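You operate a simulated robot arm through the tools that you are given. There is no shell and no other tool. Be economical: measure what you need, move in short steps, check, and stop when the job is done.

Carry out the task below with a simulated two-armed robot. There is one attempt and no reset: what you move stays moved.

JOB
Drop both white cores from the cart shelf on the upright shaft; pump it into the green.
Fine: cores first; the orange valve is open while you pump and shut after. Where these are worked on the way, their far stop is far enough and under half their travel is too little: orange valve.

Only the result counts: the job must be done as asked and must still hold three seconds after the hand-in. Knocking over, shifting, dropping, spilling or breaking anything else fails it.

ROBOT AND FRAMES
Two 7-joint arms with fingered hands on one trunk that stands fixed in place. Base frame: the origin is at the foot of the trunk, x ahead of it, y to its left, z up. Lengths are in mm, angles in rad, forces in N, time in s.
The left shoulder is at [55, 158, 1168], the right one opposite. With the tool pointing down near the work surface each hand reaches from about 100 to 740 mm from the base axis, measured 20 degrees to its own side. Payload 4 kg a hand.
Tool frame (each hand has its own): the origin (TCP) lies between the finger pads and is the grasp point; the fingertips stand 30 mm ahead of it; z points along the fingers, y is the line along which they close. Largest opening 104 mm; the body of the gripper starts 35 mm behind the TCP. The gripper is a hand of 4 fingers: y runs from the thumb to the fingers, the wrist lies at [-15, -104, -178] in the tool frame, and closing takes about 1.5 s.
Orientation is that of the tool frame in the base frame, as [roll, pitch, yaw] about the fixed x, y, z axes, in that order (R = Rz(yaw) Ry(pitch) Rx(roll)). With the fingers straight down and the wrist toward the robot, the tool's x, y and z point along [0, 1, 0], [1, 0, 0] and [0, 0, -1] of the base frame.

CONTROLS
- The arms move only by the tool drive_tool. It takes "left_rows", "right_rows" or both (then of equal length, played together; a hand with none holds still); each is a list of rows, each a list of 6 numbers: the shift along the tool's x, y, z in units of 25 mm (1.0 is 25 mm), then the turn, a rotation vector about the tool's x, y, z in units of 4 degrees (1.0 is 4 degrees). In form: [[x, y, z, ax, ay, az], ...]. A call has 1 to 8 rows; each row shifts and turns the commanded pose from where the row before left it, along the tool's axes as they then stand. "left_gripper" and "right_gripper" are, for a hand that has rows, the closure in counts, from 0 (fully open) to 255 (shut), set as the call begins (left out, the last holds). A call with a number of a shift or a turn outside -1 to 1 is refused whole. Each row takes 0.2 s and may step no farther than 50 mm and 0.15 rad from the row before; otherwise, or with a gripper value out of range, the whole call is refused. A pose out of reach is approached as far as the arm can. The call stops where the force on the tool passes 70 N (or 10 N more than at its start, if that is more) or the arm is blocked; 0.2 s more then pass. Each finger travels about 45 mm/s and halts on what it meets, pressing with about 32 N; the grip force reading is that of the motor and also rises with nothing between the fingers. The clock runs only during rows and for 0.2 s after the last one: add rows that do not move to give the fingers time. The reply holds the time, the measured pose of the TCP, the force on the tool along the base axes, the opening and the grip force, in the units named above and with some noise, with the torque about the TCP (base axes, N m) and any sound that the robot's microphone picked up.
- Cameras (640 x 400 px; columns grow to the right, rows downward): "scene" is now at [123.8, 57.6, 1359.5]; the picture's right is [0.58, -0.82, -0.01], its down [-0.43, -0.29, -0.86] and it looks along [0.70, 0.50, -0.52] (base axes); focal length 214 px, centre (320, 200). "left" rides on the left gripper at [-61, -92, -130] in its tool frame; the picture's right is [-0.81, -0.27, 0.52], its down [0.53, -0.71, 0.46] and it looks along [0.24, 0.64, 0.72] (tool axes); focal length 275 px, centre (320, 200). "right" rides on the right gripper at [61, -92, -130] in its tool frame; the picture's right is [-0.81, 0.28, -0.52], its down [-0.53, -0.71, 0.45] and it looks along [-0.24, 0.64, 0.72] (tool axes); focal length 275 px, centre (320, 200). There is no depth. A picture from a camera that has moved, and an enlarged one, comes with that camera's place and axes in the base frame and with its lens. The place of the scene camera against the robot may be out by one fixed shift of up to 18 mm in any direction.
- camera(camera): a new picture of that camera. No time passes.
- lift_body(by): slides the trunk up (or, below 0, down) by that many mm; the arms and the scene camera ride with it, the base frame stays. It gives what a move gives, with no picture.
- hand_shape(shape, hand): the hand has 4 fingers and takes this shape, open, in about a second: jaw (thumb against the fingers, like two jaws); tri (thumb and two fingers); tip (a fingertip pinch); poke (one finger out to press); point (the index stretched); flat (the hand flat); cup (the hand cupped); fist (a fist). The gripper value then closes the fingers along that shape, each until it touches; the sizes above hold for jaw. It gives what a move gives, with no picture.
- pan_tilt(pan, tilt): turns the head with the scene camera to pan (to the left, within 1.396 rad either way) and tilt (down, from -0.506 to 1.204), counted from straight ahead of the robot. It gives what a move gives.
- zoom(camera, box): a new picture of the part [left, top, right, bottom] of that camera's present view, enlarged. No time passes.
- hand_in(): hands the job in; it is judged then, once.

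Work in short steps. Places have to be worked out from the pictures, the camera data and where the tool is seen: move nearer, look again, correct. Check each grasp and each placing, and mend what went wrong. You have 120 turns and 78 pictures in all, those below and enlarged ones among them. Open the grippers and draw the arms clear of the work before you hand the job in, unless the task says otherwise; then end with one line.

The tools are called after "Request:" as a command line: name --argument value ..., lists and objects as JSON in quotes. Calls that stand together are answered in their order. drive_tool: Moves the arms, as the interface text tells. Its arguments: {"type":"object","properties":{"left_rows":{"type":"array"},"left_gripper":{"type":"number"},"right_rows":{"type":"array"},"right_gripper":{"type":"number"}},"required":[]} The other tools are called the same way: lift_body (by) slides the trunk up or down; hand_shape (shape, hand) gives the hand a shape; pan_tilt (pan, tilt) turns the head that bears the scene camera; camera (camera) takes a picture; zoom (camera, box) takes an enlarged picture of a part of a camera's view; hand_in () hands the job in.

At the start:

```text
time: 0.0
left_tcp_pos: [339.3, 474.7, 1255.6]
left_tcp_rot: [3.141, 0.0, 1.572]
left_wrist_force: [0.9, -0.6, 0.5]
left_torque: [0.02, -0.02, 0.01]
left_opening: 103.8
left_grasp_force: 0.1
left_shape: jaw
right_tcp_pos: [377.4, 64.7, 1265.6]
right_tcp_rot: [-3.141, -0.001, 1.569]
right_wrist_force: [0.5, 1.2, 0.4]
right_torque: [0.0, -0.04, -0.02]
right_opening: 103.6
right_grasp_force: 0.0
right_shape: jaw
trunk travel left (down, up): [-375.0, 132.0]
head pan, tilt: [0.616, 0.532]
```

scene: 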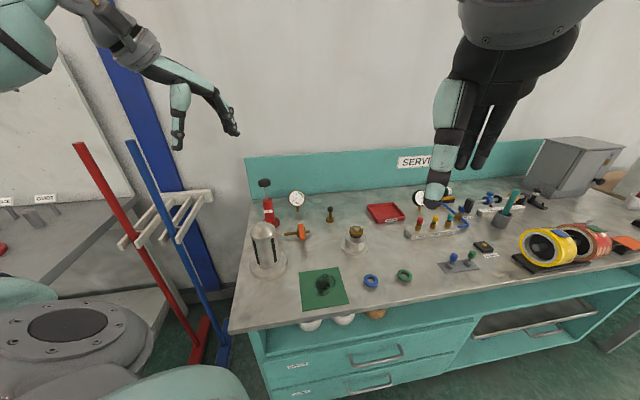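
right: 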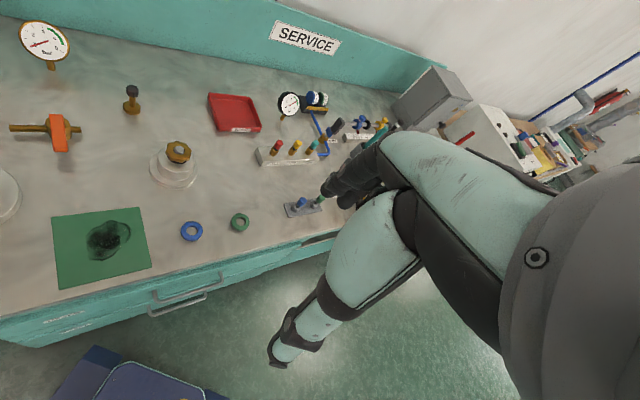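
left: 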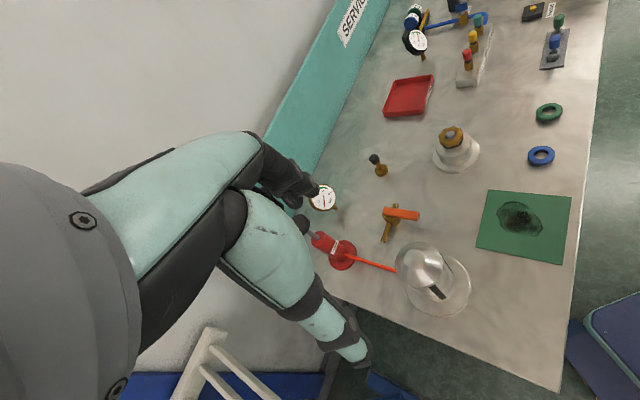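

I start by looking closer at the left part of the bench and the shelf under it.

Request:
zoom --camera "scene" --box '[220, 160, 420, 340]'

Request:
zoom --camera "scene" --box '[400, 160, 640, 340]'

```text
2.22 times, centred on (320, 250) of scene
camera zoom: at [123.8, 57.6, 1359.5], right [0.58, -0.82, -0.01], down [-0.43, -0.29, -0.86], along [0.7, 0.5, -0.52], focal length 477 px, centre (320, 89)
```

zoom: 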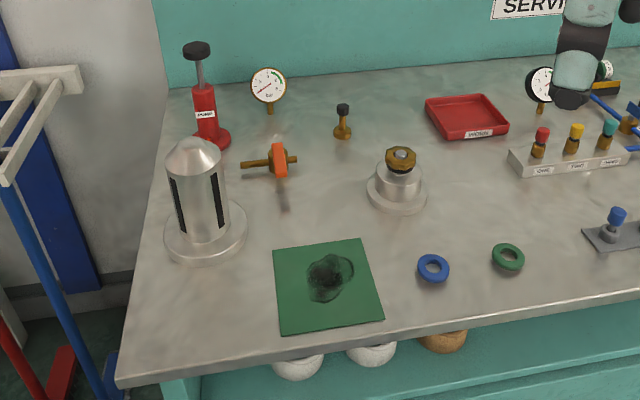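

```text
2.22 times, centred on (520, 250) of scene
camera zoom: at [123.8, 57.6, 1359.5], right [0.58, -0.82, -0.01], down [-0.43, -0.29, -0.86], along [0.7, 0.5, -0.52], focal length 477 px, centre (-124, 89)
```

zoom: 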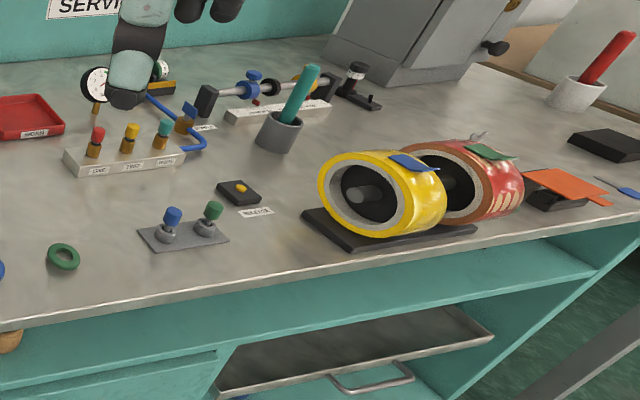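

I need to find the cart and the shaft; I turn the head around.

Request:
pan_tilt --pan -0.5 --tilt 0.6

Request:
camera --camera "scene"

Request:
pan_tilt --pan 1.39 --tilt 0.7

Request:
camera --camera "scene"

```text
time: 1.3
left_tcp_pos: [324.3, 474.3, 1258.7]
left_tcp_rot: [3.129, 0.001, 1.572]
left_wrist_force: [0.2, -0.3, -0.2]
left_torque: [0.01, -0.02, 0.01]
left_opening: 104.0
left_grasp_force: 0.1
left_shape: jaw
right_tcp_pos: [361.9, 64.4, 1269.5]
right_tcp_rot: [3.129, 0.002, 1.57]
right_wrist_force: [0.1, -0.4, 0.2]
right_torque: [0.0, -0.02, -0.03]
right_opening: 103.9
right_grasp_force: 0.1
right_shape: jaw
trunk travel left (down, up): [-375.0, 132.0]
head pan, tilt: [-0.499, 0.6]
```

```text
72 pictures are left
camera scene: at [127.7, -36.8, 1353.5], right [-0.48, -0.88, 0.01], down [-0.51, 0.27, -0.82], along [0.72, -0.39, -0.57], focal length 214 px, centre (320, 200)
```

scene: 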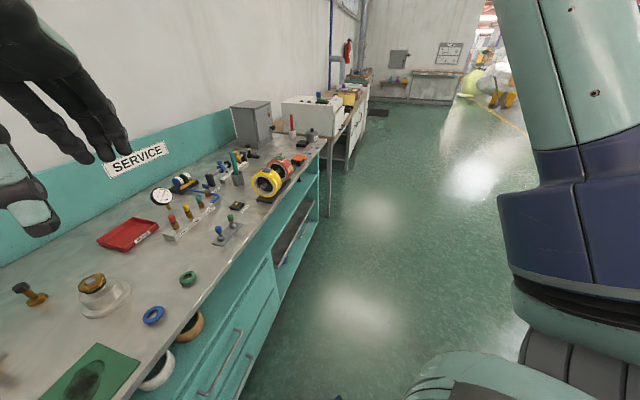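

```text
time: 3.2
left_tcp_pos: [325.5, 474.8, 1260.2]
left_tcp_rot: [3.129, 0.001, 1.573]
left_wrist_force: [-0.9, 0.4, 1.0]
left_torque: [-0.01, -0.02, -0.02]
left_opening: 103.9
left_grasp_force: 0.0
left_shape: jaw
right_tcp_pos: [363.0, 65.3, 1269.7]
right_tcp_rot: [3.131, 0.002, 1.57]
right_wrist_force: [-0.4, -0.9, 0.0]
right_torque: [-0.01, 0.0, 0.03]
right_opening: 104.0
right_grasp_force: 0.0
right_shape: jaw
trunk travel left (down, up): [-375.0, 132.0]
head pan, tilt: [1.389, 0.7]
```

```text
71 pictures are left
camera scene: at [65.2, 89.0, 1345.7], right [0.98, -0.18, -0.01], down [-0.13, -0.63, -0.76], along [0.13, 0.75, -0.65], focal length 214 px, centre (320, 200)
```

scene: 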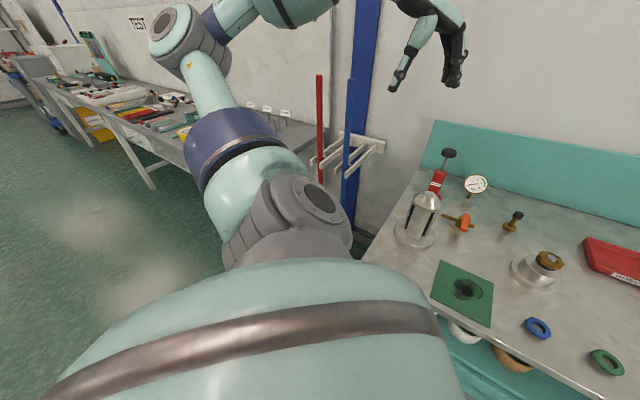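

The cores are ring-like, on a shelf under the bench front; the bench runs at 45° to the robot with its top near z≈900. I raise both hands a bit, then lower the trunk to look under.

Request:
drive_tool --left_rows '[[0, -0.5, -1, 0, 0, 0], [0, -0.5, -1, 0, 0, 0], [0, -0.5, -1, 0, 0, 0], [0, -0.5, -1, 0, 0, 0], [0, -0.5, -1, 0, 0, 0], [0, -0.5, -1, 0, 0, 0]]' --right_rows '[[-1, -0.5, -1, 0, 0, 0], [-1, -0.5, -1, 0, 0, 0], [-1, -0.5, -1, 0, 0, 0], [-1, -0.5, -1, 0, 0, 0], [-1, -0.5, -1, 0, 0, 0], [-1, -0.5, -1, 0, 0, 0]]'

Request:
lift_body --by -250

Request:
pan_tilt --pan 0.785 --tilt 0.6

Request:
camera --camera "scene"

```text
time: 4.6
left_tcp_pos: [246.7, 471.0, 1412.3]
left_tcp_rot: [3.127, -0.001, 1.573]
left_wrist_force: [0.2, -0.3, -0.7]
left_torque: [-0.01, -0.01, 0.02]
left_opening: 103.7
left_grasp_force: 0.0
left_shape: jaw
right_tcp_pos: [280.9, -83.1, 1420.5]
right_tcp_rot: [3.126, 0.0, 1.572]
right_wrist_force: [-0.5, -0.4, 0.9]
right_torque: [-0.03, 0.0, -0.02]
right_opening: 103.9
right_grasp_force: 0.0
right_shape: jaw
trunk travel left (down, up): [-375.0, 132.0]
head pan, tilt: [1.389, 0.7]
```

```text
time: 7.2
left_tcp_pos: [247.3, 472.4, 1159.7]
left_tcp_rot: [3.129, 0.001, 1.573]
left_wrist_force: [-0.8, -0.7, -0.6]
left_torque: [0.01, -0.02, -0.03]
left_opening: 103.9
left_grasp_force: 0.1
left_shape: jaw
right_tcp_pos: [284.8, -81.9, 1170.2]
right_tcp_rot: [3.129, -0.001, 1.571]
right_wrist_force: [-0.6, 0.5, -0.8]
right_torque: [-0.02, 0.02, 0.03]
right_opening: 103.9
right_grasp_force: 0.0
right_shape: jaw
trunk travel left (down, up): [-125.0, 382.0]
head pan, tilt: [1.389, 0.7]
```

```text
time: 8.2
left_tcp_pos: [248.7, 473.2, 1160.5]
left_tcp_rot: [3.129, -0.001, 1.572]
left_wrist_force: [-0.2, 0.9, 0.3]
left_torque: [-0.01, 0.03, 0.04]
left_opening: 104.1
left_grasp_force: 0.0
left_shape: jaw
right_tcp_pos: [283.9, -81.5, 1170.9]
right_tcp_rot: [3.128, 0.0, 1.572]
right_wrist_force: [0.2, 0.1, -0.2]
right_torque: [0.0, 0.0, 0.03]
right_opening: 103.7
right_grasp_force: 0.0
right_shape: jaw
trunk travel left (down, up): [-125.0, 382.0]
head pan, tilt: [0.785, 0.6]
```

```text
70 pictures are left
camera scene: at [109.0, 68.0, 1104.2], right [0.71, -0.71, -0.01], down [-0.41, -0.4, -0.82], along [0.58, 0.58, -0.57], focal length 214 px, centre (320, 200)
```

scene: 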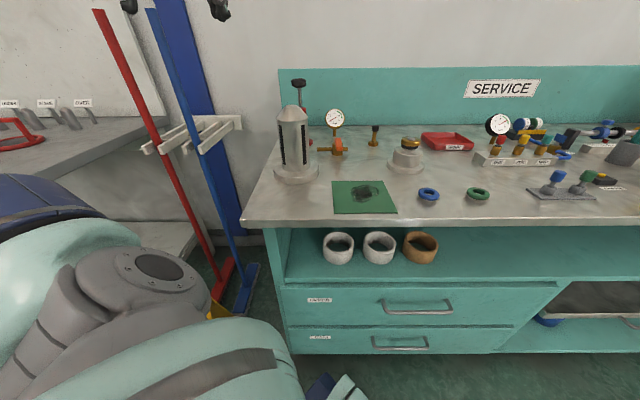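

The cores are white rings on the open shelf. I zoom on them and on the benchtop apparatus.

Request:
zoom --camera "scene" --box '[270, 210, 470, 330]'

Request:
zoom --camera "scene" --box '[250, 70, 450, 215]'

```text
3.20 times, centred on (370, 270) of scene
camera zoom: at [109.0, 68.0, 1104.2], right [0.71, -0.71, -0.01], down [-0.41, -0.4, -0.82], along [0.58, 0.58, -0.57], focal length 686 px, centre (160, -24)
```

zoom: 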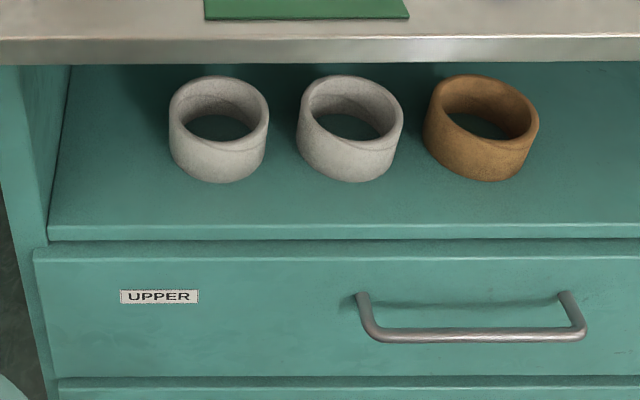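

```text
2.76 times, centred on (350, 142) of scene
camera zoom: at [109.0, 68.0, 1104.2], right [0.71, -0.71, -0.01], down [-0.41, -0.4, -0.82], along [0.58, 0.58, -0.57], focal length 592 px, centre (237, 359)
```

zoom: 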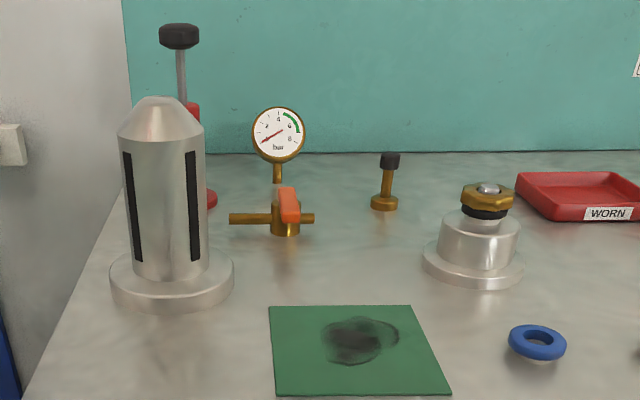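

Bench top works out near z≈860, shelf rings around (420,320,~650), and the "upright shaft" is the tall silver cylinder with expanding strips. I plan to grip rings with the right hand pointing horizontally into the shelf; I start turning it in free space.

Request:
drive_tool --right_rows '[[0, 0, 0, -1, -0.414, -1], [0, 0, 0, -1, -0.414, -1], [0, 0, 0, -1, -0.414, -1], [0, 0, 0, -1, -0.414, -1], [0, 0, 0, -1, -0.414, -1], [0, 0, 0, -1, -0.414, -1], [0, 0, 0, -1, -0.414, -1], [0, 0, 0, -1, -0.414, -1]]'

Request:
drive_tool --right_rows '[[0, 0, 0, -1, -0.414, -1], [0, 0, 0, -1, -0.414, -1], [0, 0, 0, -1, -0.414, -1], [0, 0, 0, -1, -0.414, -1], [0, 0, 0, -1, -0.414, -1], [0, 0, 0, -1, -0.414, -1], [0, 0, 0, -1, -0.414, -1], [0, 0, 0, -1, -0.414, -1]]'

```text
time: 10.0
left_tcp_pos: [248.2, 471.6, 1159.0]
left_tcp_rot: [3.129, 0.001, 1.574]
left_wrist_force: [-0.8, 0.9, -0.3]
left_torque: [-0.02, -0.02, -0.02]
left_opening: 103.8
left_grasp_force: 0.1
left_shape: jaw
right_tcp_pos: [284.7, -81.0, 1173.4]
right_tcp_rot: [2.641, 0.353, 2.049]
right_wrist_force: [-6.6, 23.4, 47.1]
right_torque: [-0.96, 8.71, -4.4]
right_opening: 103.8
right_grasp_force: 0.0
right_shape: jaw
trunk travel left (down, up): [-125.0, 382.0]
head pan, tilt: [0.785, 0.6]
```

```text
time: 10.3
left_tcp_pos: [233.1, 474.0, 1161.6]
left_tcp_rot: [3.114, 0.0, 1.572]
left_wrist_force: [-0.3, 0.2, 0.0]
left_torque: [0.01, -0.03, 0.01]
left_opening: 104.0
left_grasp_force: 0.1
left_shape: jaw
right_tcp_pos: [271.4, -81.2, 1179.6]
right_tcp_rot: [2.612, 0.345, 2.043]
right_wrist_force: [31.5, -1.5, 32.0]
right_torque: [0.02, 7.21, 0.26]
right_opening: 103.9
right_grasp_force: 0.0
right_shape: jaw
trunk travel left (down, up): [-125.0, 382.0]
head pan, tilt: [0.785, 0.6]
stopped in row 1 (right hand): the force on the tool passed its limit at 92 N (the readings are from after the stop); the commanded pose is now the measured one
```

The hand touches something (likely its own arm/torso, being too near). I look.

Request:
pan_tilt --pan -0.3 --tilt 0.3

Request:
camera --camera "scene"

```text
time: 11.6
left_tcp_pos: [235.6, 472.9, 1163.8]
left_tcp_rot: [3.118, 0.0, 1.572]
left_wrist_force: [0.3, -0.6, -0.5]
left_torque: [0.03, 0.02, 0.03]
left_opening: 104.1
left_grasp_force: 0.1
left_shape: jaw
right_tcp_pos: [271.1, -80.5, 1176.9]
right_tcp_rot: [2.617, 0.358, 2.05]
right_wrist_force: [-1.3, 1.0, 0.0]
right_torque: [0.0, 0.03, -0.02]
right_opening: 104.1
right_grasp_force: 0.1
right_shape: jaw
trunk travel left (down, up): [-125.0, 382.0]
head pan, tilt: [-0.3, 0.3]
```

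```text
67 pictures are left
camera scene: at [136.2, -22.1, 1131.3], right [-0.29, -0.96, 0.0], down [-0.3, 0.09, -0.95], along [0.91, -0.28, -0.31], focal length 214 px, centre (320, 200)
```

scene: 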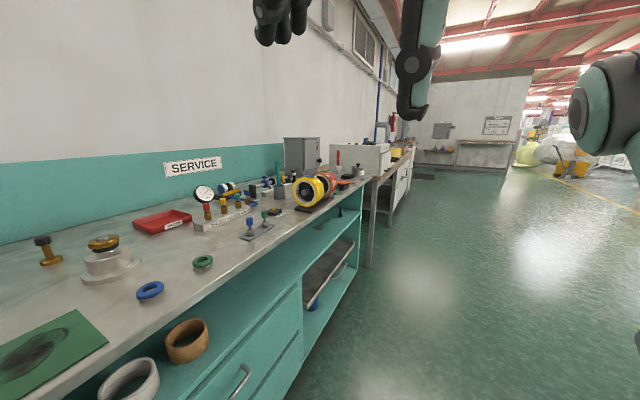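

It's probably folded against its own arm. I move the hand forward, right and down into open space (well in front of the bench) before turning further.

Request:
drive_tool --right_rows '[[-0.6, 0, 1, 0, 0, 0], [-0.6, 0, 1, 0, 0, 0], [-0.6, 0, 1, 0, 0, 0], [-0.6, 0, 1, 0, 0, 0], [-0.6, 0, 1, 0, 0, 0], [-0.6, 0, 1, 0, 0, 0], [-0.6, 0, 1, 0, 0, 0], [-0.6, 0, 1, 0, 0, 0]]'

Request:
drive_tool --right_rows '[[0, 0, 0, -1, -0.414, -1], [0, 0, 0, -1, -0.414, -1], [0, 0, 0, -1, -0.414, -1], [0, 0, 0, -1, -0.414, -1], [0, 0, 0, -1, -0.414, -1], [0, 0, 0, -1, -0.414, -1], [0, 0, 0, -1, -0.414, -1], [0, 0, 0, -1, -0.414, -1]]'

```text
time: 13.4
left_tcp_pos: [235.5, 471.6, 1162.9]
left_tcp_rot: [3.119, 0.0, 1.571]
left_wrist_force: [0.9, -0.7, -0.3]
left_torque: [0.0, -0.01, -0.01]
left_opening: 103.9
left_grasp_force: 0.1
left_shape: jaw
right_tcp_pos: [440.5, -189.7, 1054.9]
right_tcp_rot: [2.616, 0.359, 2.048]
right_wrist_force: [0.6, -0.4, 0.0]
right_torque: [0.01, 0.0, -0.02]
right_opening: 104.3
right_grasp_force: 0.1
right_shape: jaw
trunk travel left (down, up): [-125.0, 382.0]
head pan, tilt: [-0.3, 0.3]
```

```text
time: 15.2
left_tcp_pos: [234.7, 472.9, 1162.8]
left_tcp_rot: [3.117, 0.0, 1.573]
left_wrist_force: [0.9, -0.1, 0.8]
left_torque: [0.02, 0.03, 0.0]
left_opening: 103.5
left_grasp_force: 0.1
left_shape: jaw
right_tcp_pos: [433.0, -158.1, 1074.8]
right_tcp_rot: [2.174, 0.924, 2.358]
right_wrist_force: [0.1, -2.7, -0.1]
right_torque: [0.01, 0.02, 0.13]
right_opening: 104.0
right_grasp_force: 0.0
right_shape: jaw
right hand out of reach, approached as far as the arm can: row 6, 7, 8
trunk travel left (down, up): [-125.0, 382.0]
head pan, tilt: [-0.3, 0.3]
```

A joint limit at this height. I lower the hand toward shelf height, where the forearm slopes down, and retry the turn.

Request:
drive_tool --right_rows '[[1, -0.62, 0.43, 0, 0, 0], [1, -0.62, 0.43, 0, 0, 0], [1, -0.62, 0.43, 0, 0, 0], [1, -0.62, 0.43, 0, 0, 0], [1, -0.62, 0.43, 0, 0, 0], [1, -0.62, 0.43, 0, 0, 0], [1, -0.62, 0.43, 0, 0, 0], [1, -0.62, 0.43, 0, 0, 0]]'

Request:
drive_tool --right_rows '[[0, 0, 0, -1, -0.414, -1], [0, 0, 0, -1, -0.414, -1], [0, 0, 0, -1, -0.414, -1], [0, 0, 0, -1, -0.414, -1], [0, 0, 0, -1, -0.414, -1], [0, 0, 0, -1, -0.414, -1]]'

```text
time: 17.2
left_tcp_pos: [219.1, 472.1, 1166.6]
left_tcp_rot: [3.101, -0.001, 1.571]
left_wrist_force: [0.1, 0.2, -0.8]
left_torque: [-0.01, -0.07, -0.02]
left_opening: 104.2
left_grasp_force: 0.0
left_shape: jaw
right_tcp_pos: [443.9, -175.8, 950.2]
right_tcp_rot: [1.826, 1.072, 2.032]
right_wrist_force: [0.4, 0.4, -0.1]
right_torque: [-0.01, 0.03, 0.01]
right_opening: 104.2
right_grasp_force: 0.1
right_shape: jaw
right hand out of reach, approached as far as the arm can: row 4, 5, 8
trunk travel left (down, up): [-125.0, 382.0]
head pan, tilt: [-0.3, 0.3]
stopped in row 8 (right hand): the arm was blocked; the commanded pose is now the measured one
```

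```text
time: 18.6
left_tcp_pos: [221.8, 472.5, 1166.2]
left_tcp_rot: [3.105, -0.001, 1.572]
left_wrist_force: [0.4, 0.6, 0.1]
left_torque: [0.04, -0.02, -0.01]
left_opening: 103.8
left_grasp_force: 0.1
left_shape: jaw
right_tcp_pos: [414.2, -218.7, 1065.9]
right_tcp_rot: [0.641, 1.393, 1.238]
right_wrist_force: [-0.1, 0.2, -0.7]
right_torque: [0.01, 0.03, 0.0]
right_opening: 103.8
right_grasp_force: 0.1
right_shape: jaw
right hand out of reach, approached as far as the arm can: row 1, 2, 3, 4, 5, 6
trunk travel left (down, up): [-125.0, 382.0]
head pan, tilt: [-0.3, 0.3]
```

The orientation is now nearly the wanted one (x down, fingers toward the bench). I give idle rows to see whether the arm settles to the commanded place.

Request:
drive_tool --right_rows '[[0, 0, 0, 0, 0, 0], [0, 0, 0, 0, 0, 0], [0, 0, 0, 0, 0, 0], [0, 0, 0, 0, 0, 0]]'

Request:
pan_tilt --pan -0.7 --tilt 0.6

Request:
camera --camera "scene"

```text
time: 19.6
left_tcp_pos: [220.7, 472.3, 1165.7]
left_tcp_rot: [3.104, -0.001, 1.573]
left_wrist_force: [0.1, 0.3, 0.2]
left_torque: [0.03, 0.0, -0.02]
left_opening: 103.9
left_grasp_force: 0.0
left_shape: jaw
right_tcp_pos: [415.2, -220.1, 1064.5]
right_tcp_rot: [0.647, 1.393, 1.242]
right_wrist_force: [0.5, 0.7, -0.2]
right_torque: [-0.04, 0.0, 0.02]
right_opening: 104.0
right_grasp_force: 0.0
right_shape: jaw
trunk travel left (down, up): [-125.0, 382.0]
head pan, tilt: [-0.3, 0.3]
```

```text
time: 20.4
left_tcp_pos: [220.7, 473.0, 1166.8]
left_tcp_rot: [3.105, 0.0, 1.571]
left_wrist_force: [0.5, 0.4, -0.1]
left_torque: [-0.01, 0.01, 0.01]
left_opening: 104.0
left_grasp_force: 0.1
left_shape: jaw
right_tcp_pos: [415.3, -219.1, 1064.3]
right_tcp_rot: [0.66, 1.392, 1.253]
right_wrist_force: [0.3, 0.3, 0.8]
right_torque: [0.01, 0.01, -0.05]
right_opening: 104.1
right_grasp_force: 0.1
right_shape: jaw
trunk travel left (down, up): [-125.0, 382.0]
head pan, tilt: [-0.7, 0.6]
```

```text
66 pictures are left
camera scene: at [114.2, -51.5, 1104.2], right [-0.64, -0.77, 0.01], down [-0.44, 0.36, -0.82], along [0.62, -0.53, -0.57], focal length 214 px, centre (320, 200)
```

scene: 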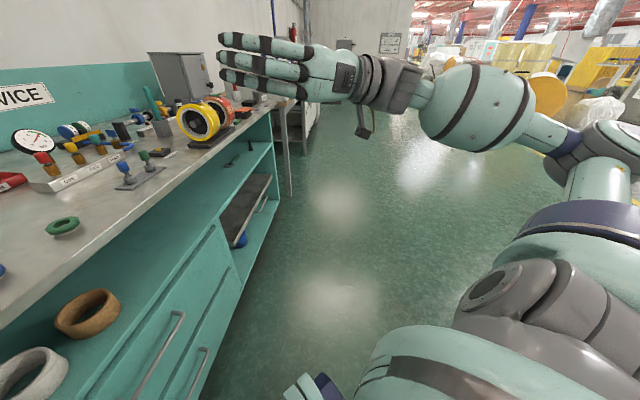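

Useful: the hand points toward the bench with the forearm in line. I move it left in front of the shelf region (still above bench height, in front of the edge).

Request:
drive_tool --right_rows '[[0.34, 1, 0.32, 0, 0, 0], [0.34, 1, 0.32, 0, 0, 0], [0.34, 1, 0.32, 0, 0, 0], [0.34, 1, 0.32, 0, 0, 0], [0.34, 1, 0.32, 0, 0, 0], [0.34, 1, 0.32, 0, 0, 0], [0.34, 1, 0.32, 0, 0, 0]]'

```text
time: 22.1
left_tcp_pos: [221.9, 474.3, 1166.9]
left_tcp_rot: [3.105, 0.0, 1.573]
left_wrist_force: [-0.3, 0.4, -0.4]
left_torque: [-0.04, 0.0, -0.03]
left_opening: 104.1
left_grasp_force: 0.0
left_shape: jaw
right_tcp_pos: [362.7, -46.3, 1066.7]
right_tcp_rot: [0.611, 1.398, 1.202]
right_wrist_force: [0.3, -0.1, -0.4]
right_torque: [0.0, 0.03, 0.01]
right_opening: 104.1
right_grasp_force: 0.0
right_shape: jaw
right hand out of reach, approached as far as the arm can: row 1, 2, 3, 6, 7
trunk travel left (down, up): [-125.0, 382.0]
head pan, tilt: [-0.7, 0.6]
```

Joint geometry shows this palm orientation is unnatural when low. Better: tip-pinch the ring's near wall (one finger in the hole, thumb outside) with the hand pitched ~60° down, approaching along the bench normal. I rotate the right hand to that orientation.

Request:
drive_tool --right_rows '[[0, 0, 0, 0.677, 0.847, 1], [0, 0, 0, 0.677, 0.847, 1], [0, 0, 0, 0.677, 0.847, 1], [0, 0, 0, 0.677, 0.847, 1], [0, 0, 0, 0.677, 0.847, 1], [0, 0, 0, 0.677, 0.847, 1], [0, 0, 0, 0.677, 0.847, 1], [0, 0, 0, 0.677, 0.847, 1]]'

Request:
drive_tool --right_rows '[[0, 0, 0, 0.677, 0.847, 1], [0, 0, 0, 0.677, 0.847, 1], [0, 0, 0, 0.677, 0.847, 1], [0, 0, 0, 0.677, 0.847, 1], [0, 0, 0, 0.677, 0.847, 1], [0, 0, 0, 0.677, 0.847, 1], [0, 0, 0, 0.677, 0.847, 1], [0, 0, 0, 0.677, 0.847, 1]]'

```text
time: 23.9
left_tcp_pos: [221.5, 472.3, 1167.0]
left_tcp_rot: [3.106, -0.001, 1.573]
left_wrist_force: [0.7, -0.1, 0.8]
left_torque: [0.0, -0.01, 0.01]
left_opening: 103.8
left_grasp_force: 0.2
left_shape: jaw
right_tcp_pos: [373.1, -47.8, 1073.9]
right_tcp_rot: [2.212, 0.806, 2.476]
right_wrist_force: [-0.6, 0.0, 0.3]
right_torque: [-0.02, 0.0, 0.0]
right_opening: 104.1
right_grasp_force: 0.0
right_shape: jaw
right hand out of reach, approached as far as the arm can: row 1, 2, 4
trunk travel left (down, up): [-125.0, 382.0]
head pan, tilt: [-0.7, 0.6]
```

```text
time: 25.6
left_tcp_pos: [222.0, 472.4, 1165.9]
left_tcp_rot: [3.108, 0.002, 1.573]
left_wrist_force: [0.2, 0.1, 0.4]
left_torque: [0.0, 0.01, -0.05]
left_opening: 103.7
left_grasp_force: 0.1
left_shape: jaw
right_tcp_pos: [374.3, -50.0, 1074.2]
right_tcp_rot: [2.568, 0.082, 2.39]
right_wrist_force: [-0.9, 0.6, 0.3]
right_torque: [-0.01, 0.02, -0.02]
right_opening: 103.7
right_grasp_force: 0.0
right_shape: jaw
trunk travel left (down, up): [-125.0, 382.0]
head pan, tilt: [-0.7, 0.6]
```

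Orientation is good. I set the tip shape and lower the hand and trunk in front of the bench to view the rings with the right camera.

Request:
hand_shape --shape "tip" --hand "right"

Request:
drive_tool --right_rows '[[0.7, -0.6, 1, 0, 0, 0], [0.7, -0.6, 1, 0, 0, 0], [0.7, -0.6, 1, 0, 0, 0], [0.7, -0.6, 1, 0, 0, 0], [0.7, -0.6, 1, 0, 0, 0], [0.7, -0.6, 1, 0, 0, 0], [0.7, -0.6, 1, 0, 0, 0], [0.7, -0.6, 1, 0, 0, 0]]'

Request:
camera --camera "right"

```text
time: 26.6
left_tcp_pos: [221.0, 473.0, 1166.2]
left_tcp_rot: [3.105, 0.0, 1.574]
left_wrist_force: [1.3, -0.4, 0.4]
left_torque: [0.02, 0.01, -0.02]
left_opening: 104.0
left_grasp_force: 0.0
left_shape: jaw
right_tcp_pos: [373.0, -48.8, 1073.4]
right_tcp_rot: [2.564, 0.084, 2.389]
right_wrist_force: [-0.3, -0.5, -0.6]
right_torque: [-0.03, 0.02, -0.02]
right_opening: 103.9
right_grasp_force: 0.1
right_shape: tip
trunk travel left (down, up): [-125.0, 382.0]
head pan, tilt: [-0.7, 0.6]
```

```text
time: 28.4
left_tcp_pos: [221.1, 472.0, 1166.0]
left_tcp_rot: [3.106, 0.0, 1.572]
left_wrist_force: [-0.2, 0.4, 0.3]
left_torque: [-0.02, -0.04, -0.01]
left_opening: 104.1
left_grasp_force: 0.1
left_shape: jaw
right_tcp_pos: [379.4, 50.8, 882.0]
right_tcp_rot: [2.564, 0.085, 2.389]
right_wrist_force: [0.0, 0.6, 0.2]
right_torque: [-0.03, 0.02, -0.04]
right_opening: 104.1
right_grasp_force: 0.0
right_shape: tip
right hand out of reach, approached as far as the arm can: row 3, 4, 5, 6, 7, 8
trunk travel left (down, up): [-125.0, 382.0]
head pan, tilt: [-0.7, 0.6]
```

```text
65 pictures are left
camera right: at [228.3, -11.3, 935.4], right [0.52, -0.56, 0.65], down [0.2, -0.66, -0.72], along [0.83, 0.5, -0.23], focal length 275 px, centre (320, 200)
```

right: 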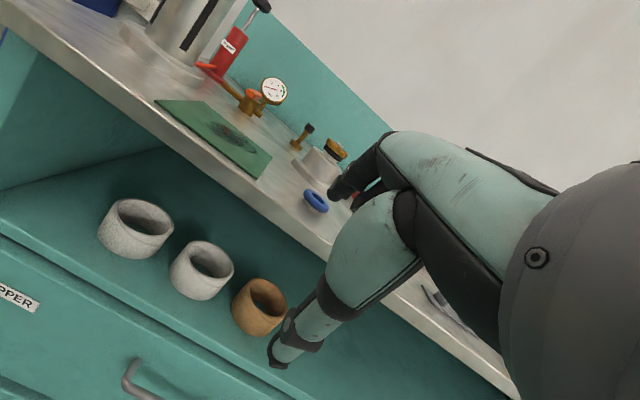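

The right camera triangulates the rings: ring 1 ≈(445,332), ring 2 ≈(520,247), rim z≈640. The arm is too folded to go lower here, so I raise the trunk so it can hang more, then lower the hand.

Request:
lift_body --by 150

Request:
drive_tool --right_rows '[[0, -0.6, 1, 0, 0, 0], [0, -0.6, 1, 0, 0, 0], [0, -0.6, 1, 0, 0, 0], [0, -0.6, 1, 0, 0, 0], [0, -0.6, 1, 0, 0, 0], [0, -0.6, 1, 0, 0, 0], [0, -0.6, 1, 0, 0, 0], [0, -0.6, 1, 0, 0, 0]]'

```text
time: 30.1
left_tcp_pos: [221.4, 473.1, 1317.0]
left_tcp_rot: [3.104, 0.0, 1.573]
left_wrist_force: [0.4, -1.1, -0.1]
left_torque: [-0.01, -0.02, 0.0]
left_opening: 103.9
left_grasp_force: 0.2
left_shape: jaw
right_tcp_pos: [379.1, 50.2, 1032.5]
right_tcp_rot: [2.564, 0.085, 2.39]
right_wrist_force: [-0.3, -0.1, 0.3]
right_torque: [-0.04, 0.01, 0.0]
right_opening: 104.3
right_grasp_force: 0.2
right_shape: tip
trunk travel left (down, up): [-275.0, 232.0]
head pan, tilt: [-0.7, 0.6]
```

```text
time: 31.9
left_tcp_pos: [221.5, 471.4, 1317.1]
left_tcp_rot: [3.103, 0.0, 1.573]
left_wrist_force: [-0.2, 1.1, 0.9]
left_torque: [-0.01, 0.01, 0.01]
left_opening: 104.0
left_grasp_force: 0.1
left_shape: jaw
right_tcp_pos: [394.1, 37.3, 976.8]
right_tcp_rot: [2.573, 0.085, 2.386]
right_wrist_force: [0.4, -0.8, 0.1]
right_torque: [0.0, 0.04, 0.01]
right_opening: 104.1
right_grasp_force: 0.0
right_shape: tip
right hand out of reach, approached as far as the arm can: row 1, 2, 3, 4, 5, 6, 7, 8
trunk travel left (down, up): [-275.0, 232.0]
head pan, tilt: [-0.7, 0.6]
```

Still limited; I look at how the arm is folded.

Request:
pan_tilt --pan -0.1 --tilt 0.8

Request:
camera --camera "scene"

```text
time: 32.9
left_tcp_pos: [221.2, 472.2, 1315.7]
left_tcp_rot: [3.105, 0.001, 1.571]
left_wrist_force: [0.3, 1.2, 0.4]
left_torque: [0.01, 0.02, -0.02]
left_opening: 104.0
left_grasp_force: 0.0
left_shape: jaw
right_tcp_pos: [392.7, 35.9, 976.9]
right_tcp_rot: [2.573, 0.085, 2.386]
right_wrist_force: [-0.6, -0.6, -0.6]
right_torque: [0.02, -0.01, 0.02]
right_opening: 104.0
right_grasp_force: 0.0
right_shape: tip
trunk travel left (down, up): [-275.0, 232.0]
head pan, tilt: [-0.099, 0.799]
```

```text
64 pictures are left
camera scene: at [128.7, -2.6, 1237.2], right [-0.1, -0.99, 0.0], down [-0.72, 0.07, -0.69], along [0.68, -0.07, -0.73], focal length 214 px, centre (320, 200)
```

scene: 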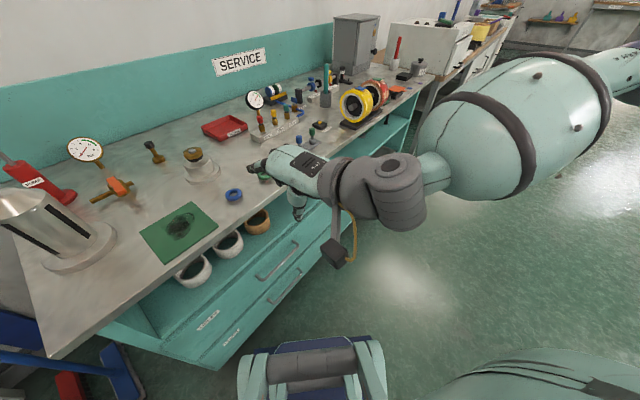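

The right elbow is stuck out to the side; the left arm is better placed (ring 1 lies 37° to the left, radial approach). I park the right arm away and turn the left hand: yaw 45° and pitch 30°.

Request:
drive_tool --right_rows '[[-1, -0.74, -0.78, 0, 0, 0], [-1, -0.74, -0.78, 0, 0, 0], [-1, -0.74, -0.78, 0, 0, 0], [-1, -0.74, -0.78, 0, 0, 0], [-1, -0.74, -0.78, 0, 0, 0], [-1, -0.74, -0.78, 0, 0, 0], [-1, -0.74, -0.78, 0, 0, 0], [-1, -0.74, -0.78, 0, 0, 0]]' --left_rows '[[0, 0, 0, 0, 0, -1], [0, 0, 0, 0, 0, -1], [0, 0, 0, 0, 0, -1], [0, 0, 0, 0, 0, -1], [0, 0, 0, 0, 0, -1], [0, 0, 0, 0, 0, -1], [0, 0, 0, 0, 0, -1], [0, 0, 0, 0, 0, -1]]'

Request:
drive_tool --left_rows '[[0, 0, 0, 0, 0, -1], [0, 0, 0, 0, 0, -1], [0, 0, 0, 0, 0, -1], [0, 0, 0, -1, 0, 0], [0, 0, 0, -1, 0, 0], [0, 0, 0, -1, 0, 0], [0, 0, 0, -1, 0, 0], [0, 0, 0, -1, 0, 0]]'

Request:
hand_shape --shape "tip" --hand "left"

```text
time: 34.7
left_tcp_pos: [220.8, 472.9, 1315.7]
left_tcp_rot: [3.111, 0.019, 2.134]
left_wrist_force: [0.3, 0.1, 0.9]
left_torque: [-0.01, 0.02, -0.01]
left_opening: 103.7
left_grasp_force: 0.0
left_shape: jaw
right_tcp_pos: [420.4, -237.3, 1048.9]
right_tcp_rot: [2.563, 0.084, 2.387]
right_wrist_force: [-0.6, 0.2, -0.1]
right_torque: [-0.02, -0.01, -0.05]
right_opening: 103.9
right_grasp_force: 0.0
right_shape: tip
right hand out of reach, approached as far as the arm can: row 1, 2, 3
trunk travel left (down, up): [-275.0, 232.0]
head pan, tilt: [-0.099, 0.799]
```

```text
time: 36.5
left_tcp_pos: [222.3, 471.6, 1316.1]
left_tcp_rot: [2.765, 0.026, 2.341]
left_wrist_force: [-0.6, 0.4, -0.5]
left_torque: [-0.04, 0.0, -0.02]
left_opening: 104.0
left_grasp_force: 0.1
left_shape: jaw
right_tcp_pos: [420.9, -237.1, 1047.8]
right_tcp_rot: [2.565, 0.082, 2.388]
right_wrist_force: [0.4, 0.7, 0.9]
right_torque: [0.0, -0.01, -0.04]
right_opening: 104.4
right_grasp_force: 0.0
right_shape: tip
trunk travel left (down, up): [-275.0, 232.0]
head pan, tilt: [-0.099, 0.799]
```

```text
time: 37.4
left_tcp_pos: [221.5, 471.9, 1315.8]
left_tcp_rot: [2.767, 0.025, 2.342]
left_wrist_force: [0.5, 0.7, -0.2]
left_torque: [0.0, -0.03, 0.05]
left_opening: 103.9
left_grasp_force: 0.1
left_shape: tip
right_tcp_pos: [420.8, -237.2, 1047.9]
right_tcp_rot: [2.567, 0.082, 2.389]
right_wrist_force: [-0.8, -0.2, 0.6]
right_torque: [0.01, 0.0, 0.02]
right_opening: 104.1
right_grasp_force: 0.2
right_shape: tip
trunk travel left (down, up): [-275.0, 232.0]
head pan, tilt: [-0.099, 0.799]
```

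Left hand turned. I bring it back and down toward the front of the bench.

Request:
drive_tool --left_rows '[[-0.7, -0.96, 0.7, 0, 0, 0], [-0.7, -0.96, 0.7, 0, 0, 0], [-0.7, -0.96, 0.7, 0, 0, 0], [-0.7, -0.96, 0.7, 0, 0, 0], [-0.7, -0.96, 0.7, 0, 0, 0], [-0.7, -0.96, 0.7, 0, 0, 0], [-0.7, -0.96, 0.7, 0, 0, 0], [-0.7, -0.96, 0.7, 0, 0, 0]]'

```text
time: 39.2
left_tcp_pos: [251.3, 273.1, 1186.8]
left_tcp_rot: [2.769, 0.022, 2.341]
left_wrist_force: [0.4, 0.4, -0.7]
left_torque: [0.0, 0.01, 0.02]
left_opening: 104.0
left_grasp_force: 0.0
left_shape: tip
left hand out of reach, approached as far as the arm can: row 5, 6, 7, 8
right_tcp_pos: [422.3, -237.5, 1047.1]
right_tcp_rot: [2.566, 0.08, 2.39]
right_wrist_force: [-0.5, -0.2, -1.0]
right_torque: [0.06, 0.06, 0.0]
right_opening: 103.9
right_grasp_force: 0.0
right_shape: tip
trunk travel left (down, up): [-275.0, 232.0]
head pan, tilt: [-0.099, 0.799]
```

The limit is a minimum wrist–shoulder distance (~250 mm). The right arm keeps that distance more easily if the hand is farther forward, so I return the left and bring the right hand in front of ring 1, near the bench edge.

Request:
drive_tool --right_rows '[[0.96, 0.44, 0.28, 0, 0, 0], [0.96, 0.44, 0.28, 0, 0, 0], [0.96, 0.44, 0.28, 0, 0, 0], [0.96, 0.44, 0.28, 0, 0, 0], [0.96, 0.44, 0.28, 0, 0, 0], [0.96, 0.44, 0.28, 0, 0, 0], [0.96, 0.44, 0.28, 0, 0, 0], [0.96, 0.44, 0.28, 0, 0, 0]]' --left_rows '[[0.7, 0.96, -0.7, 0, 0, 0], [0.7, 0.96, -0.7, 0, 0, 0], [0.7, 0.96, -0.7, 0, 0, 0], [0.7, 0.96, -0.7, 0, 0, 0], [0.7, 0.96, -0.7, 0, 0, 0], [0.7, 0.96, -0.7, 0, 0, 0], [0.7, 0.96, -0.7, 0, 0, 0], [0.7, 0.96, -0.7, 0, 0, 0]]'

Request:
drive_tool --right_rows '[[0.96, 0.44, 0.28, 0, 0, 0], [0.96, 0.44, 0.28, 0, 0, 0], [0.96, 0.44, 0.28, 0, 0, 0], [0.96, 0.44, 0.28, 0, 0, 0], [0.96, 0.44, 0.28, 0, 0, 0], [0.96, 0.44, 0.28, 0, 0, 0], [0.96, 0.44, 0.28, 0, 0, 0]]'

```text
time: 41.0
left_tcp_pos: [239.6, 468.0, 1381.4]
left_tcp_rot: [2.768, 0.023, 2.341]
left_wrist_force: [-0.9, 0.0, -0.3]
left_torque: [-0.02, -0.01, -0.04]
left_opening: 103.9
left_grasp_force: 0.0
left_shape: tip
right_tcp_pos: [411.6, -36.8, 1047.8]
right_tcp_rot: [2.569, 0.082, 2.392]
right_wrist_force: [-0.8, 0.1, -0.2]
right_torque: [0.0, -0.03, -0.04]
right_opening: 103.9
right_grasp_force: 0.1
right_shape: tip
right hand out of reach, approached as far as the arm can: row 3, 4, 5, 6, 7, 8
trunk travel left (down, up): [-275.0, 232.0]
head pan, tilt: [-0.099, 0.799]
```

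```text
time: 42.6
left_tcp_pos: [238.0, 467.1, 1383.3]
left_tcp_rot: [2.766, 0.027, 2.342]
left_wrist_force: [-0.3, 0.3, -0.3]
left_torque: [-0.02, -0.01, 0.01]
left_opening: 103.9
left_grasp_force: 0.1
left_shape: tip
right_tcp_pos: [376.8, 52.2, 1037.8]
right_tcp_rot: [2.564, 0.082, 2.391]
right_wrist_force: [0.4, -0.1, -0.3]
right_torque: [0.01, 0.0, -0.02]
right_opening: 104.0
right_grasp_force: 0.0
right_shape: tip
right hand out of reach, approached as far as the arm can: row 1, 4, 5, 6, 7
trunk travel left (down, up): [-275.0, 232.0]
head pan, tilt: [-0.099, 0.799]
```

Again at that minimum distance. I push forward (free above the bench front) and left.

Request:
drive_tool --right_rows '[[0.5, 0.84, 0.54, 0, 0, 0], [0.5, 0.84, 0.54, 0, 0, 0], [0.5, 0.84, 0.54, 0, 0, 0], [0.5, 0.84, 0.54, 0, 0, 0]]'

```text
time: 43.6
left_tcp_pos: [239.4, 467.6, 1382.4]
left_tcp_rot: [2.766, 0.024, 2.342]
left_wrist_force: [0.2, -0.9, -0.6]
left_torque: [0.01, 0.04, -0.04]
left_opening: 103.8
left_grasp_force: 0.1
left_shape: tip
right_tcp_pos: [411.7, 58.0, 1048.0]
right_tcp_rot: [2.567, 0.084, 2.389]
right_wrist_force: [0.7, -0.3, 0.2]
right_torque: [0.03, 0.02, -0.01]
right_opening: 104.1
right_grasp_force: 0.0
right_shape: tip
right hand out of reach, approached as far as the arm can: row 1, 2, 3, 4
trunk travel left (down, up): [-275.0, 232.0]
head pan, tilt: [-0.099, 0.799]
```

The right arm cannot bring this orientation far enough left. I use the left arm with the trunk high so its wrist passes below shoulder level over the bench, then lower everything. First park the right arm away and raise the trunk.

Request:
drive_tool --right_rows '[[-1, -0.7, -0.6, 0, 0, 0], [-1, -0.7, -0.6, 0, 0, 0], [-1, -0.7, -0.6, 0, 0, 0], [-1, -0.7, -0.6, 0, 0, 0], [-1, -0.7, -0.6, 0, 0, 0], [-1, -0.7, -0.6, 0, 0, 0], [-1, -0.7, -0.6, 0, 0, 0], [-1, -0.7, -0.6, 0, 0, 0]]'

Request:
drive_tool --right_rows '[[-1, -0.3, -0.2, 0, 0, 0], [-1, -0.3, -0.2, 0, 0, 0], [-1, -0.3, -0.2, 0, 0, 0], [-1, -0.3, -0.2, 0, 0, 0], [-1, -0.3, -0.2, 0, 0, 0], [-1, -0.3, -0.2, 0, 0, 0], [-1, 0, 0, 0, 0, 0], [-1, 0, 0, 0, 0, 0]]'

Request:
lift_body --by 232

```text
time: 45.4
left_tcp_pos: [238.5, 466.0, 1382.6]
left_tcp_rot: [2.765, 0.025, 2.34]
left_wrist_force: [-0.4, 0.3, 0.9]
left_torque: [0.01, -0.02, 0.04]
left_opening: 104.1
left_grasp_force: 0.0
left_shape: tip
right_tcp_pos: [430.1, -213.1, 1087.9]
right_tcp_rot: [2.566, 0.083, 2.389]
right_wrist_force: [-0.7, 0.2, 0.6]
right_torque: [0.03, -0.03, 0.01]
right_opening: 104.0
right_grasp_force: 0.0
right_shape: tip
trunk travel left (down, up): [-275.0, 232.0]
head pan, tilt: [-0.099, 0.799]
```

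```text
time: 47.2
left_tcp_pos: [239.2, 465.8, 1381.7]
left_tcp_rot: [2.766, 0.024, 2.34]
left_wrist_force: [-0.2, 0.1, -0.1]
left_torque: [0.03, 0.02, -0.01]
left_opening: 104.1
left_grasp_force: 0.0
left_shape: tip
right_tcp_pos: [538.6, -388.8, 1105.3]
right_tcp_rot: [2.565, 0.083, 2.386]
right_wrist_force: [-0.5, -1.0, -0.4]
right_torque: [0.01, -0.01, -0.01]
right_opening: 103.9
right_grasp_force: 0.0
right_shape: tip
trunk travel left (down, up): [-275.0, 232.0]
head pan, tilt: [-0.099, 0.799]
```

```text
time: 49.6
left_tcp_pos: [239.9, 466.4, 1613.5]
left_tcp_rot: [2.767, 0.026, 2.341]
left_wrist_force: [0.5, 0.3, 0.1]
left_torque: [-0.03, 0.01, 0.03]
left_opening: 103.9
left_grasp_force: 0.0
left_shape: tip
right_tcp_pos: [537.5, -386.8, 1338.0]
right_tcp_rot: [2.565, 0.082, 2.39]
right_wrist_force: [0.1, -0.1, -1.0]
right_torque: [0.02, 0.0, -0.01]
right_opening: 103.8
right_grasp_force: 0.0
right_shape: tip
trunk travel left (down, up): [-507.0, 0.0]
head pan, tilt: [-0.099, 0.799]
```

Now the left hand goes forward-right and down over the bench, clear of the shaft.

Request:
drive_tool --left_rows '[[-0.5, -0.27, 1, 0, 0, 0], [-0.5, -0.27, 1, 0, 0, 0], [-0.5, -0.27, 1, 0, 0, 0], [-0.5, -0.27, 1, 0, 0, 0], [-0.5, -0.27, 1, 0, 0, 0], [-0.5, -0.27, 1, 0, 0, 0], [-0.5, -0.27, 1, 0, 0, 0], [-0.5, -0.27, 1, 0, 0, 0]]'

Request:
drive_tool --left_rows '[[-0.5, -0.27, 1, 0, 0, 0], [-0.5, -0.27, 1, 0, 0, 0], [-0.5, -0.27, 1, 0, 0, 0], [-0.5, -0.27, 1, 0, 0, 0], [-0.5, -0.27, 1, 0, 0, 0], [-0.5, -0.27, 1, 0, 0, 0], [-0.5, -0.27, 1, 0, 0, 0], [-0.5, -0.27, 1, 0, 0, 0]]'

```text
time: 51.4
left_tcp_pos: [332.8, 404.0, 1411.2]
left_tcp_rot: [2.765, 0.026, 2.339]
left_wrist_force: [0.1, -1.3, -0.3]
left_torque: [0.01, 0.0, 0.0]
left_opening: 104.1
left_grasp_force: 0.0
left_shape: tip
right_tcp_pos: [538.9, -388.0, 1335.9]
right_tcp_rot: [2.566, 0.083, 2.386]
right_wrist_force: [-0.1, 0.1, 0.4]
right_torque: [0.01, 0.01, 0.0]
right_opening: 103.9
right_grasp_force: 0.0
right_shape: tip
trunk travel left (down, up): [-507.0, 0.0]
head pan, tilt: [-0.099, 0.799]
```

```text
time: 53.2
left_tcp_pos: [436.6, 348.2, 1217.8]
left_tcp_rot: [2.769, 0.021, 2.338]
left_wrist_force: [0.5, 0.3, 0.1]
left_torque: [-0.01, 0.02, 0.01]
left_opening: 104.1
left_grasp_force: 0.1
left_shape: tip
left hand out of reach, approached as far as the arm can: row 3, 4, 5
right_tcp_pos: [539.7, -389.1, 1335.3]
right_tcp_rot: [2.567, 0.08, 2.389]
right_wrist_force: [-0.4, 0.4, -0.5]
right_torque: [0.03, 0.01, 0.0]
right_opening: 103.9
right_grasp_force: 0.1
right_shape: tip
trunk travel left (down, up): [-507.0, 0.0]
head pan, tilt: [-0.099, 0.799]
```

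Good. Straight down 175 mm more over the pad area, then retract toward the bench front.

Request:
drive_tool --left_rows '[[0, -0.37, 0.93, 0, 0, 0], [0, -0.37, 0.93, 0, 0, 0], [0, -0.37, 0.93, 0, 0, 0], [0, -0.37, 0.93, 0, 0, 0], [0, -0.37, 0.93, 0, 0, 0], [0, -0.37, 0.93, 0, 0, 0], [0, -0.37, 0.93, 0, 0, 0]]'

Request:
drive_tool --left_rows '[[0, -0.93, -0.37, 0, 0, 0], [0, -0.93, -0.37, 0, 0, 0], [0, -0.93, -0.37, 0, 0, 0], [0, -0.93, -0.37, 0, 0, 0], [0, -0.93, -0.37, 0, 0, 0], [0, -0.93, -0.37, 0, 0, 0], [0, -0.93, -0.37, 0, 0, 0], [0, -0.93, -0.37, 0, 0, 0]]'

```text
time: 54.8
left_tcp_pos: [438.9, 348.6, 1040.9]
left_tcp_rot: [2.764, 0.025, 2.341]
left_wrist_force: [-0.2, -0.6, 0.7]
left_torque: [-0.01, 0.02, -0.02]
left_opening: 103.7
left_grasp_force: 0.1
left_shape: tip
right_tcp_pos: [538.3, -387.2, 1336.7]
right_tcp_rot: [2.566, 0.082, 2.389]
right_wrist_force: [0.5, 0.0, 0.6]
right_torque: [0.03, 0.0, -0.02]
right_opening: 103.7
right_grasp_force: 0.0
right_shape: tip
trunk travel left (down, up): [-507.0, 0.0]
head pan, tilt: [-0.099, 0.799]
```

```text
time: 56.6
left_tcp_pos: [404.0, 274.1, 1056.5]
left_tcp_rot: [2.765, 0.029, 2.344]
left_wrist_force: [0.1, -0.4, 0.6]
left_torque: [0.02, -0.03, 0.03]
left_opening: 104.0
left_grasp_force: 0.0
left_shape: tip
left hand out of reach, approached as far as the arm can: row 3, 4, 5, 6, 7, 8
right_tcp_pos: [537.7, -388.9, 1337.9]
right_tcp_rot: [2.565, 0.082, 2.391]
right_wrist_force: [-0.3, -0.5, 0.1]
right_torque: [0.02, 0.0, 0.01]
right_opening: 104.0
right_grasp_force: 0.0
right_shape: tip
trunk travel left (down, up): [-507.0, 0.0]
head pan, tilt: [-0.099, 0.799]
```

At the min radius again; commanding lower now should let it come back toward the edge.

Request:
drive_tool --left_rows '[[0, -0.37, 0.93, 0, 0, 0], [0, -0.37, 0.93, 0, 0, 0], [0, -0.37, 0.93, 0, 0, 0], [0, -0.37, 0.93, 0, 0, 0]]'

Request:
pan_tilt --pan 0.6 --tilt 1.0

Request:
camera --camera "scene"

```text
time: 57.6
left_tcp_pos: [413.6, 321.4, 1012.0]
left_tcp_rot: [2.771, 0.025, 2.34]
left_wrist_force: [-0.3, 0.5, 0.3]
left_torque: [0.03, 0.02, 0.03]
left_opening: 103.9
left_grasp_force: 0.0
left_shape: tip
left hand out of reach, approached as far as the arm can: row 1, 2, 3, 4
right_tcp_pos: [538.1, -387.7, 1337.2]
right_tcp_rot: [2.565, 0.082, 2.389]
right_wrist_force: [-0.2, 0.0, 0.4]
right_torque: [0.03, -0.02, -0.03]
right_opening: 103.9
right_grasp_force: 0.1
right_shape: tip
trunk travel left (down, up): [-507.0, 0.0]
head pan, tilt: [-0.099, 0.799]
```

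```text
time: 58.7
left_tcp_pos: [414.6, 320.0, 1011.9]
left_tcp_rot: [2.77, 0.027, 2.338]
left_wrist_force: [0.3, 0.0, 0.3]
left_torque: [-0.01, -0.02, -0.02]
left_opening: 103.8
left_grasp_force: 0.1
left_shape: tip
right_tcp_pos: [538.1, -386.9, 1336.9]
right_tcp_rot: [2.565, 0.082, 2.391]
right_wrist_force: [-0.6, -0.3, -0.2]
right_torque: [-0.02, -0.04, -0.01]
right_opening: 103.8
right_grasp_force: 0.1
right_shape: tip
trunk travel left (down, up): [-507.0, 0.0]
head pan, tilt: [0.6, 1.0]
```

```text
63 pictures are left
camera scene: at [109.2, 44.7, 1453.6], right [0.56, -0.83, -0.01], down [-0.7, -0.47, -0.53], along [0.43, 0.31, -0.85], focal length 214 px, centre (320, 200)
```

scene: 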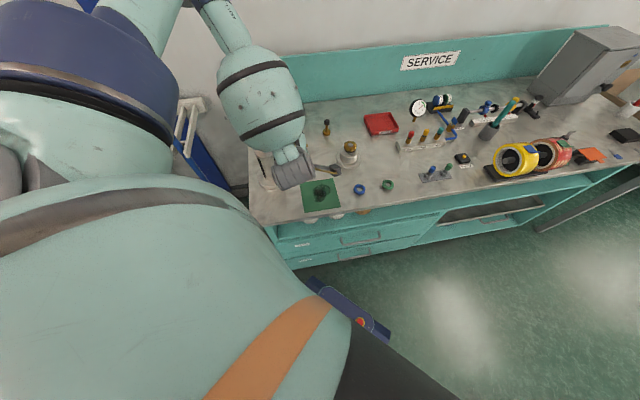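

The arm needs to be lower relative to the shoulder so the forearm can hang. I lower a little more and check.

Request:
drive_tool --left_rows '[[0, -0.37, 0.93, 0, 0, 0], [0, -0.37, 0.93, 0, 0, 0], [0, 0, 0, 0, 0, 0]]'

```text
time: 59.5
left_tcp_pos: [417.6, 342.7, 996.3]
left_tcp_rot: [2.77, 0.027, 2.34]
left_wrist_force: [-0.5, -0.1, 0.0]
left_torque: [0.06, 0.02, -0.01]
left_opening: 103.7
left_grasp_force: 0.1
left_shape: tip
left hand out of reach, approached as far as the arm can: row 1, 2
right_tcp_pos: [539.2, -388.7, 1336.2]
right_tcp_rot: [2.564, 0.083, 2.39]
right_wrist_force: [0.3, 0.4, 0.0]
right_torque: [0.01, 0.0, -0.01]
right_opening: 103.8
right_grasp_force: 0.0
right_shape: tip
trunk travel left (down, up): [-507.0, 0.0]
head pan, tilt: [0.6, 1.0]
```

The arm geometry shows the natural left-arm posture is elbow out left, forearm crossing rightward: so the hand should be horizontal, fingers into the bench, closing sideways (x up, y right). I first recover the commanded pose to over the bench, then rotate to that.

Request:
drive_tool --left_rows '[[-0.3, 0.92, -0.31, 0, 0, 0], [-0.3, 0.92, -0.31, 0, 0, 0], [-0.3, 0.92, -0.31, 0, 0, 0], [-0.3, 0.92, -0.31, 0, 0, 0], [-0.3, 0.92, -0.31, 0, 0, 0], [-0.3, 0.92, -0.31, 0, 0, 0], [-0.3, 0.92, -0.31, 0, 0, 0]]'

Request:
drive_tool --left_rows '[[0, 0, 0, -0.684, 0.684, 1], [0, 0, 0, -0.684, 0.684, 1], [0, 0, 0, -0.684, 0.684, 1], [0, 0, 0, -0.684, 0.684, 1], [0, 0, 0, -0.684, 0.684, 1], [0, 0, 0, -0.684, 0.684, 1], [0, 0, 0, -0.684, 0.684, 1]]'

```text
time: 61.1
left_tcp_pos: [543.7, 397.7, 1109.0]
left_tcp_rot: [2.767, 0.026, 2.34]
left_wrist_force: [-0.3, -0.4, -0.8]
left_torque: [-0.01, 0.01, -0.02]
left_opening: 103.9
left_grasp_force: 0.1
left_shape: tip
right_tcp_pos: [538.1, -387.6, 1335.7]
right_tcp_rot: [2.565, 0.081, 2.39]
right_wrist_force: [0.3, 0.1, 0.7]
right_torque: [0.02, -0.03, -0.05]
right_opening: 103.7
right_grasp_force: 0.0
right_shape: tip
trunk travel left (down, up): [-507.0, 0.0]
head pan, tilt: [0.6, 1.0]
```

```text
time: 62.7
left_tcp_pos: [543.7, 394.5, 1107.2]
left_tcp_rot: [2.485, -0.508, 2.075]
left_wrist_force: [0.7, 0.3, -0.6]
left_torque: [0.03, 0.01, 0.0]
left_opening: 104.0
left_grasp_force: 0.0
left_shape: tip
right_tcp_pos: [537.4, -387.4, 1337.1]
right_tcp_rot: [2.564, 0.082, 2.391]
right_wrist_force: [-0.6, 0.1, 0.0]
right_torque: [-0.02, 0.02, 0.0]
right_opening: 104.1
right_grasp_force: 0.0
right_shape: tip
trunk travel left (down, up): [-507.0, 0.0]
head pan, tilt: [0.6, 1.0]
```

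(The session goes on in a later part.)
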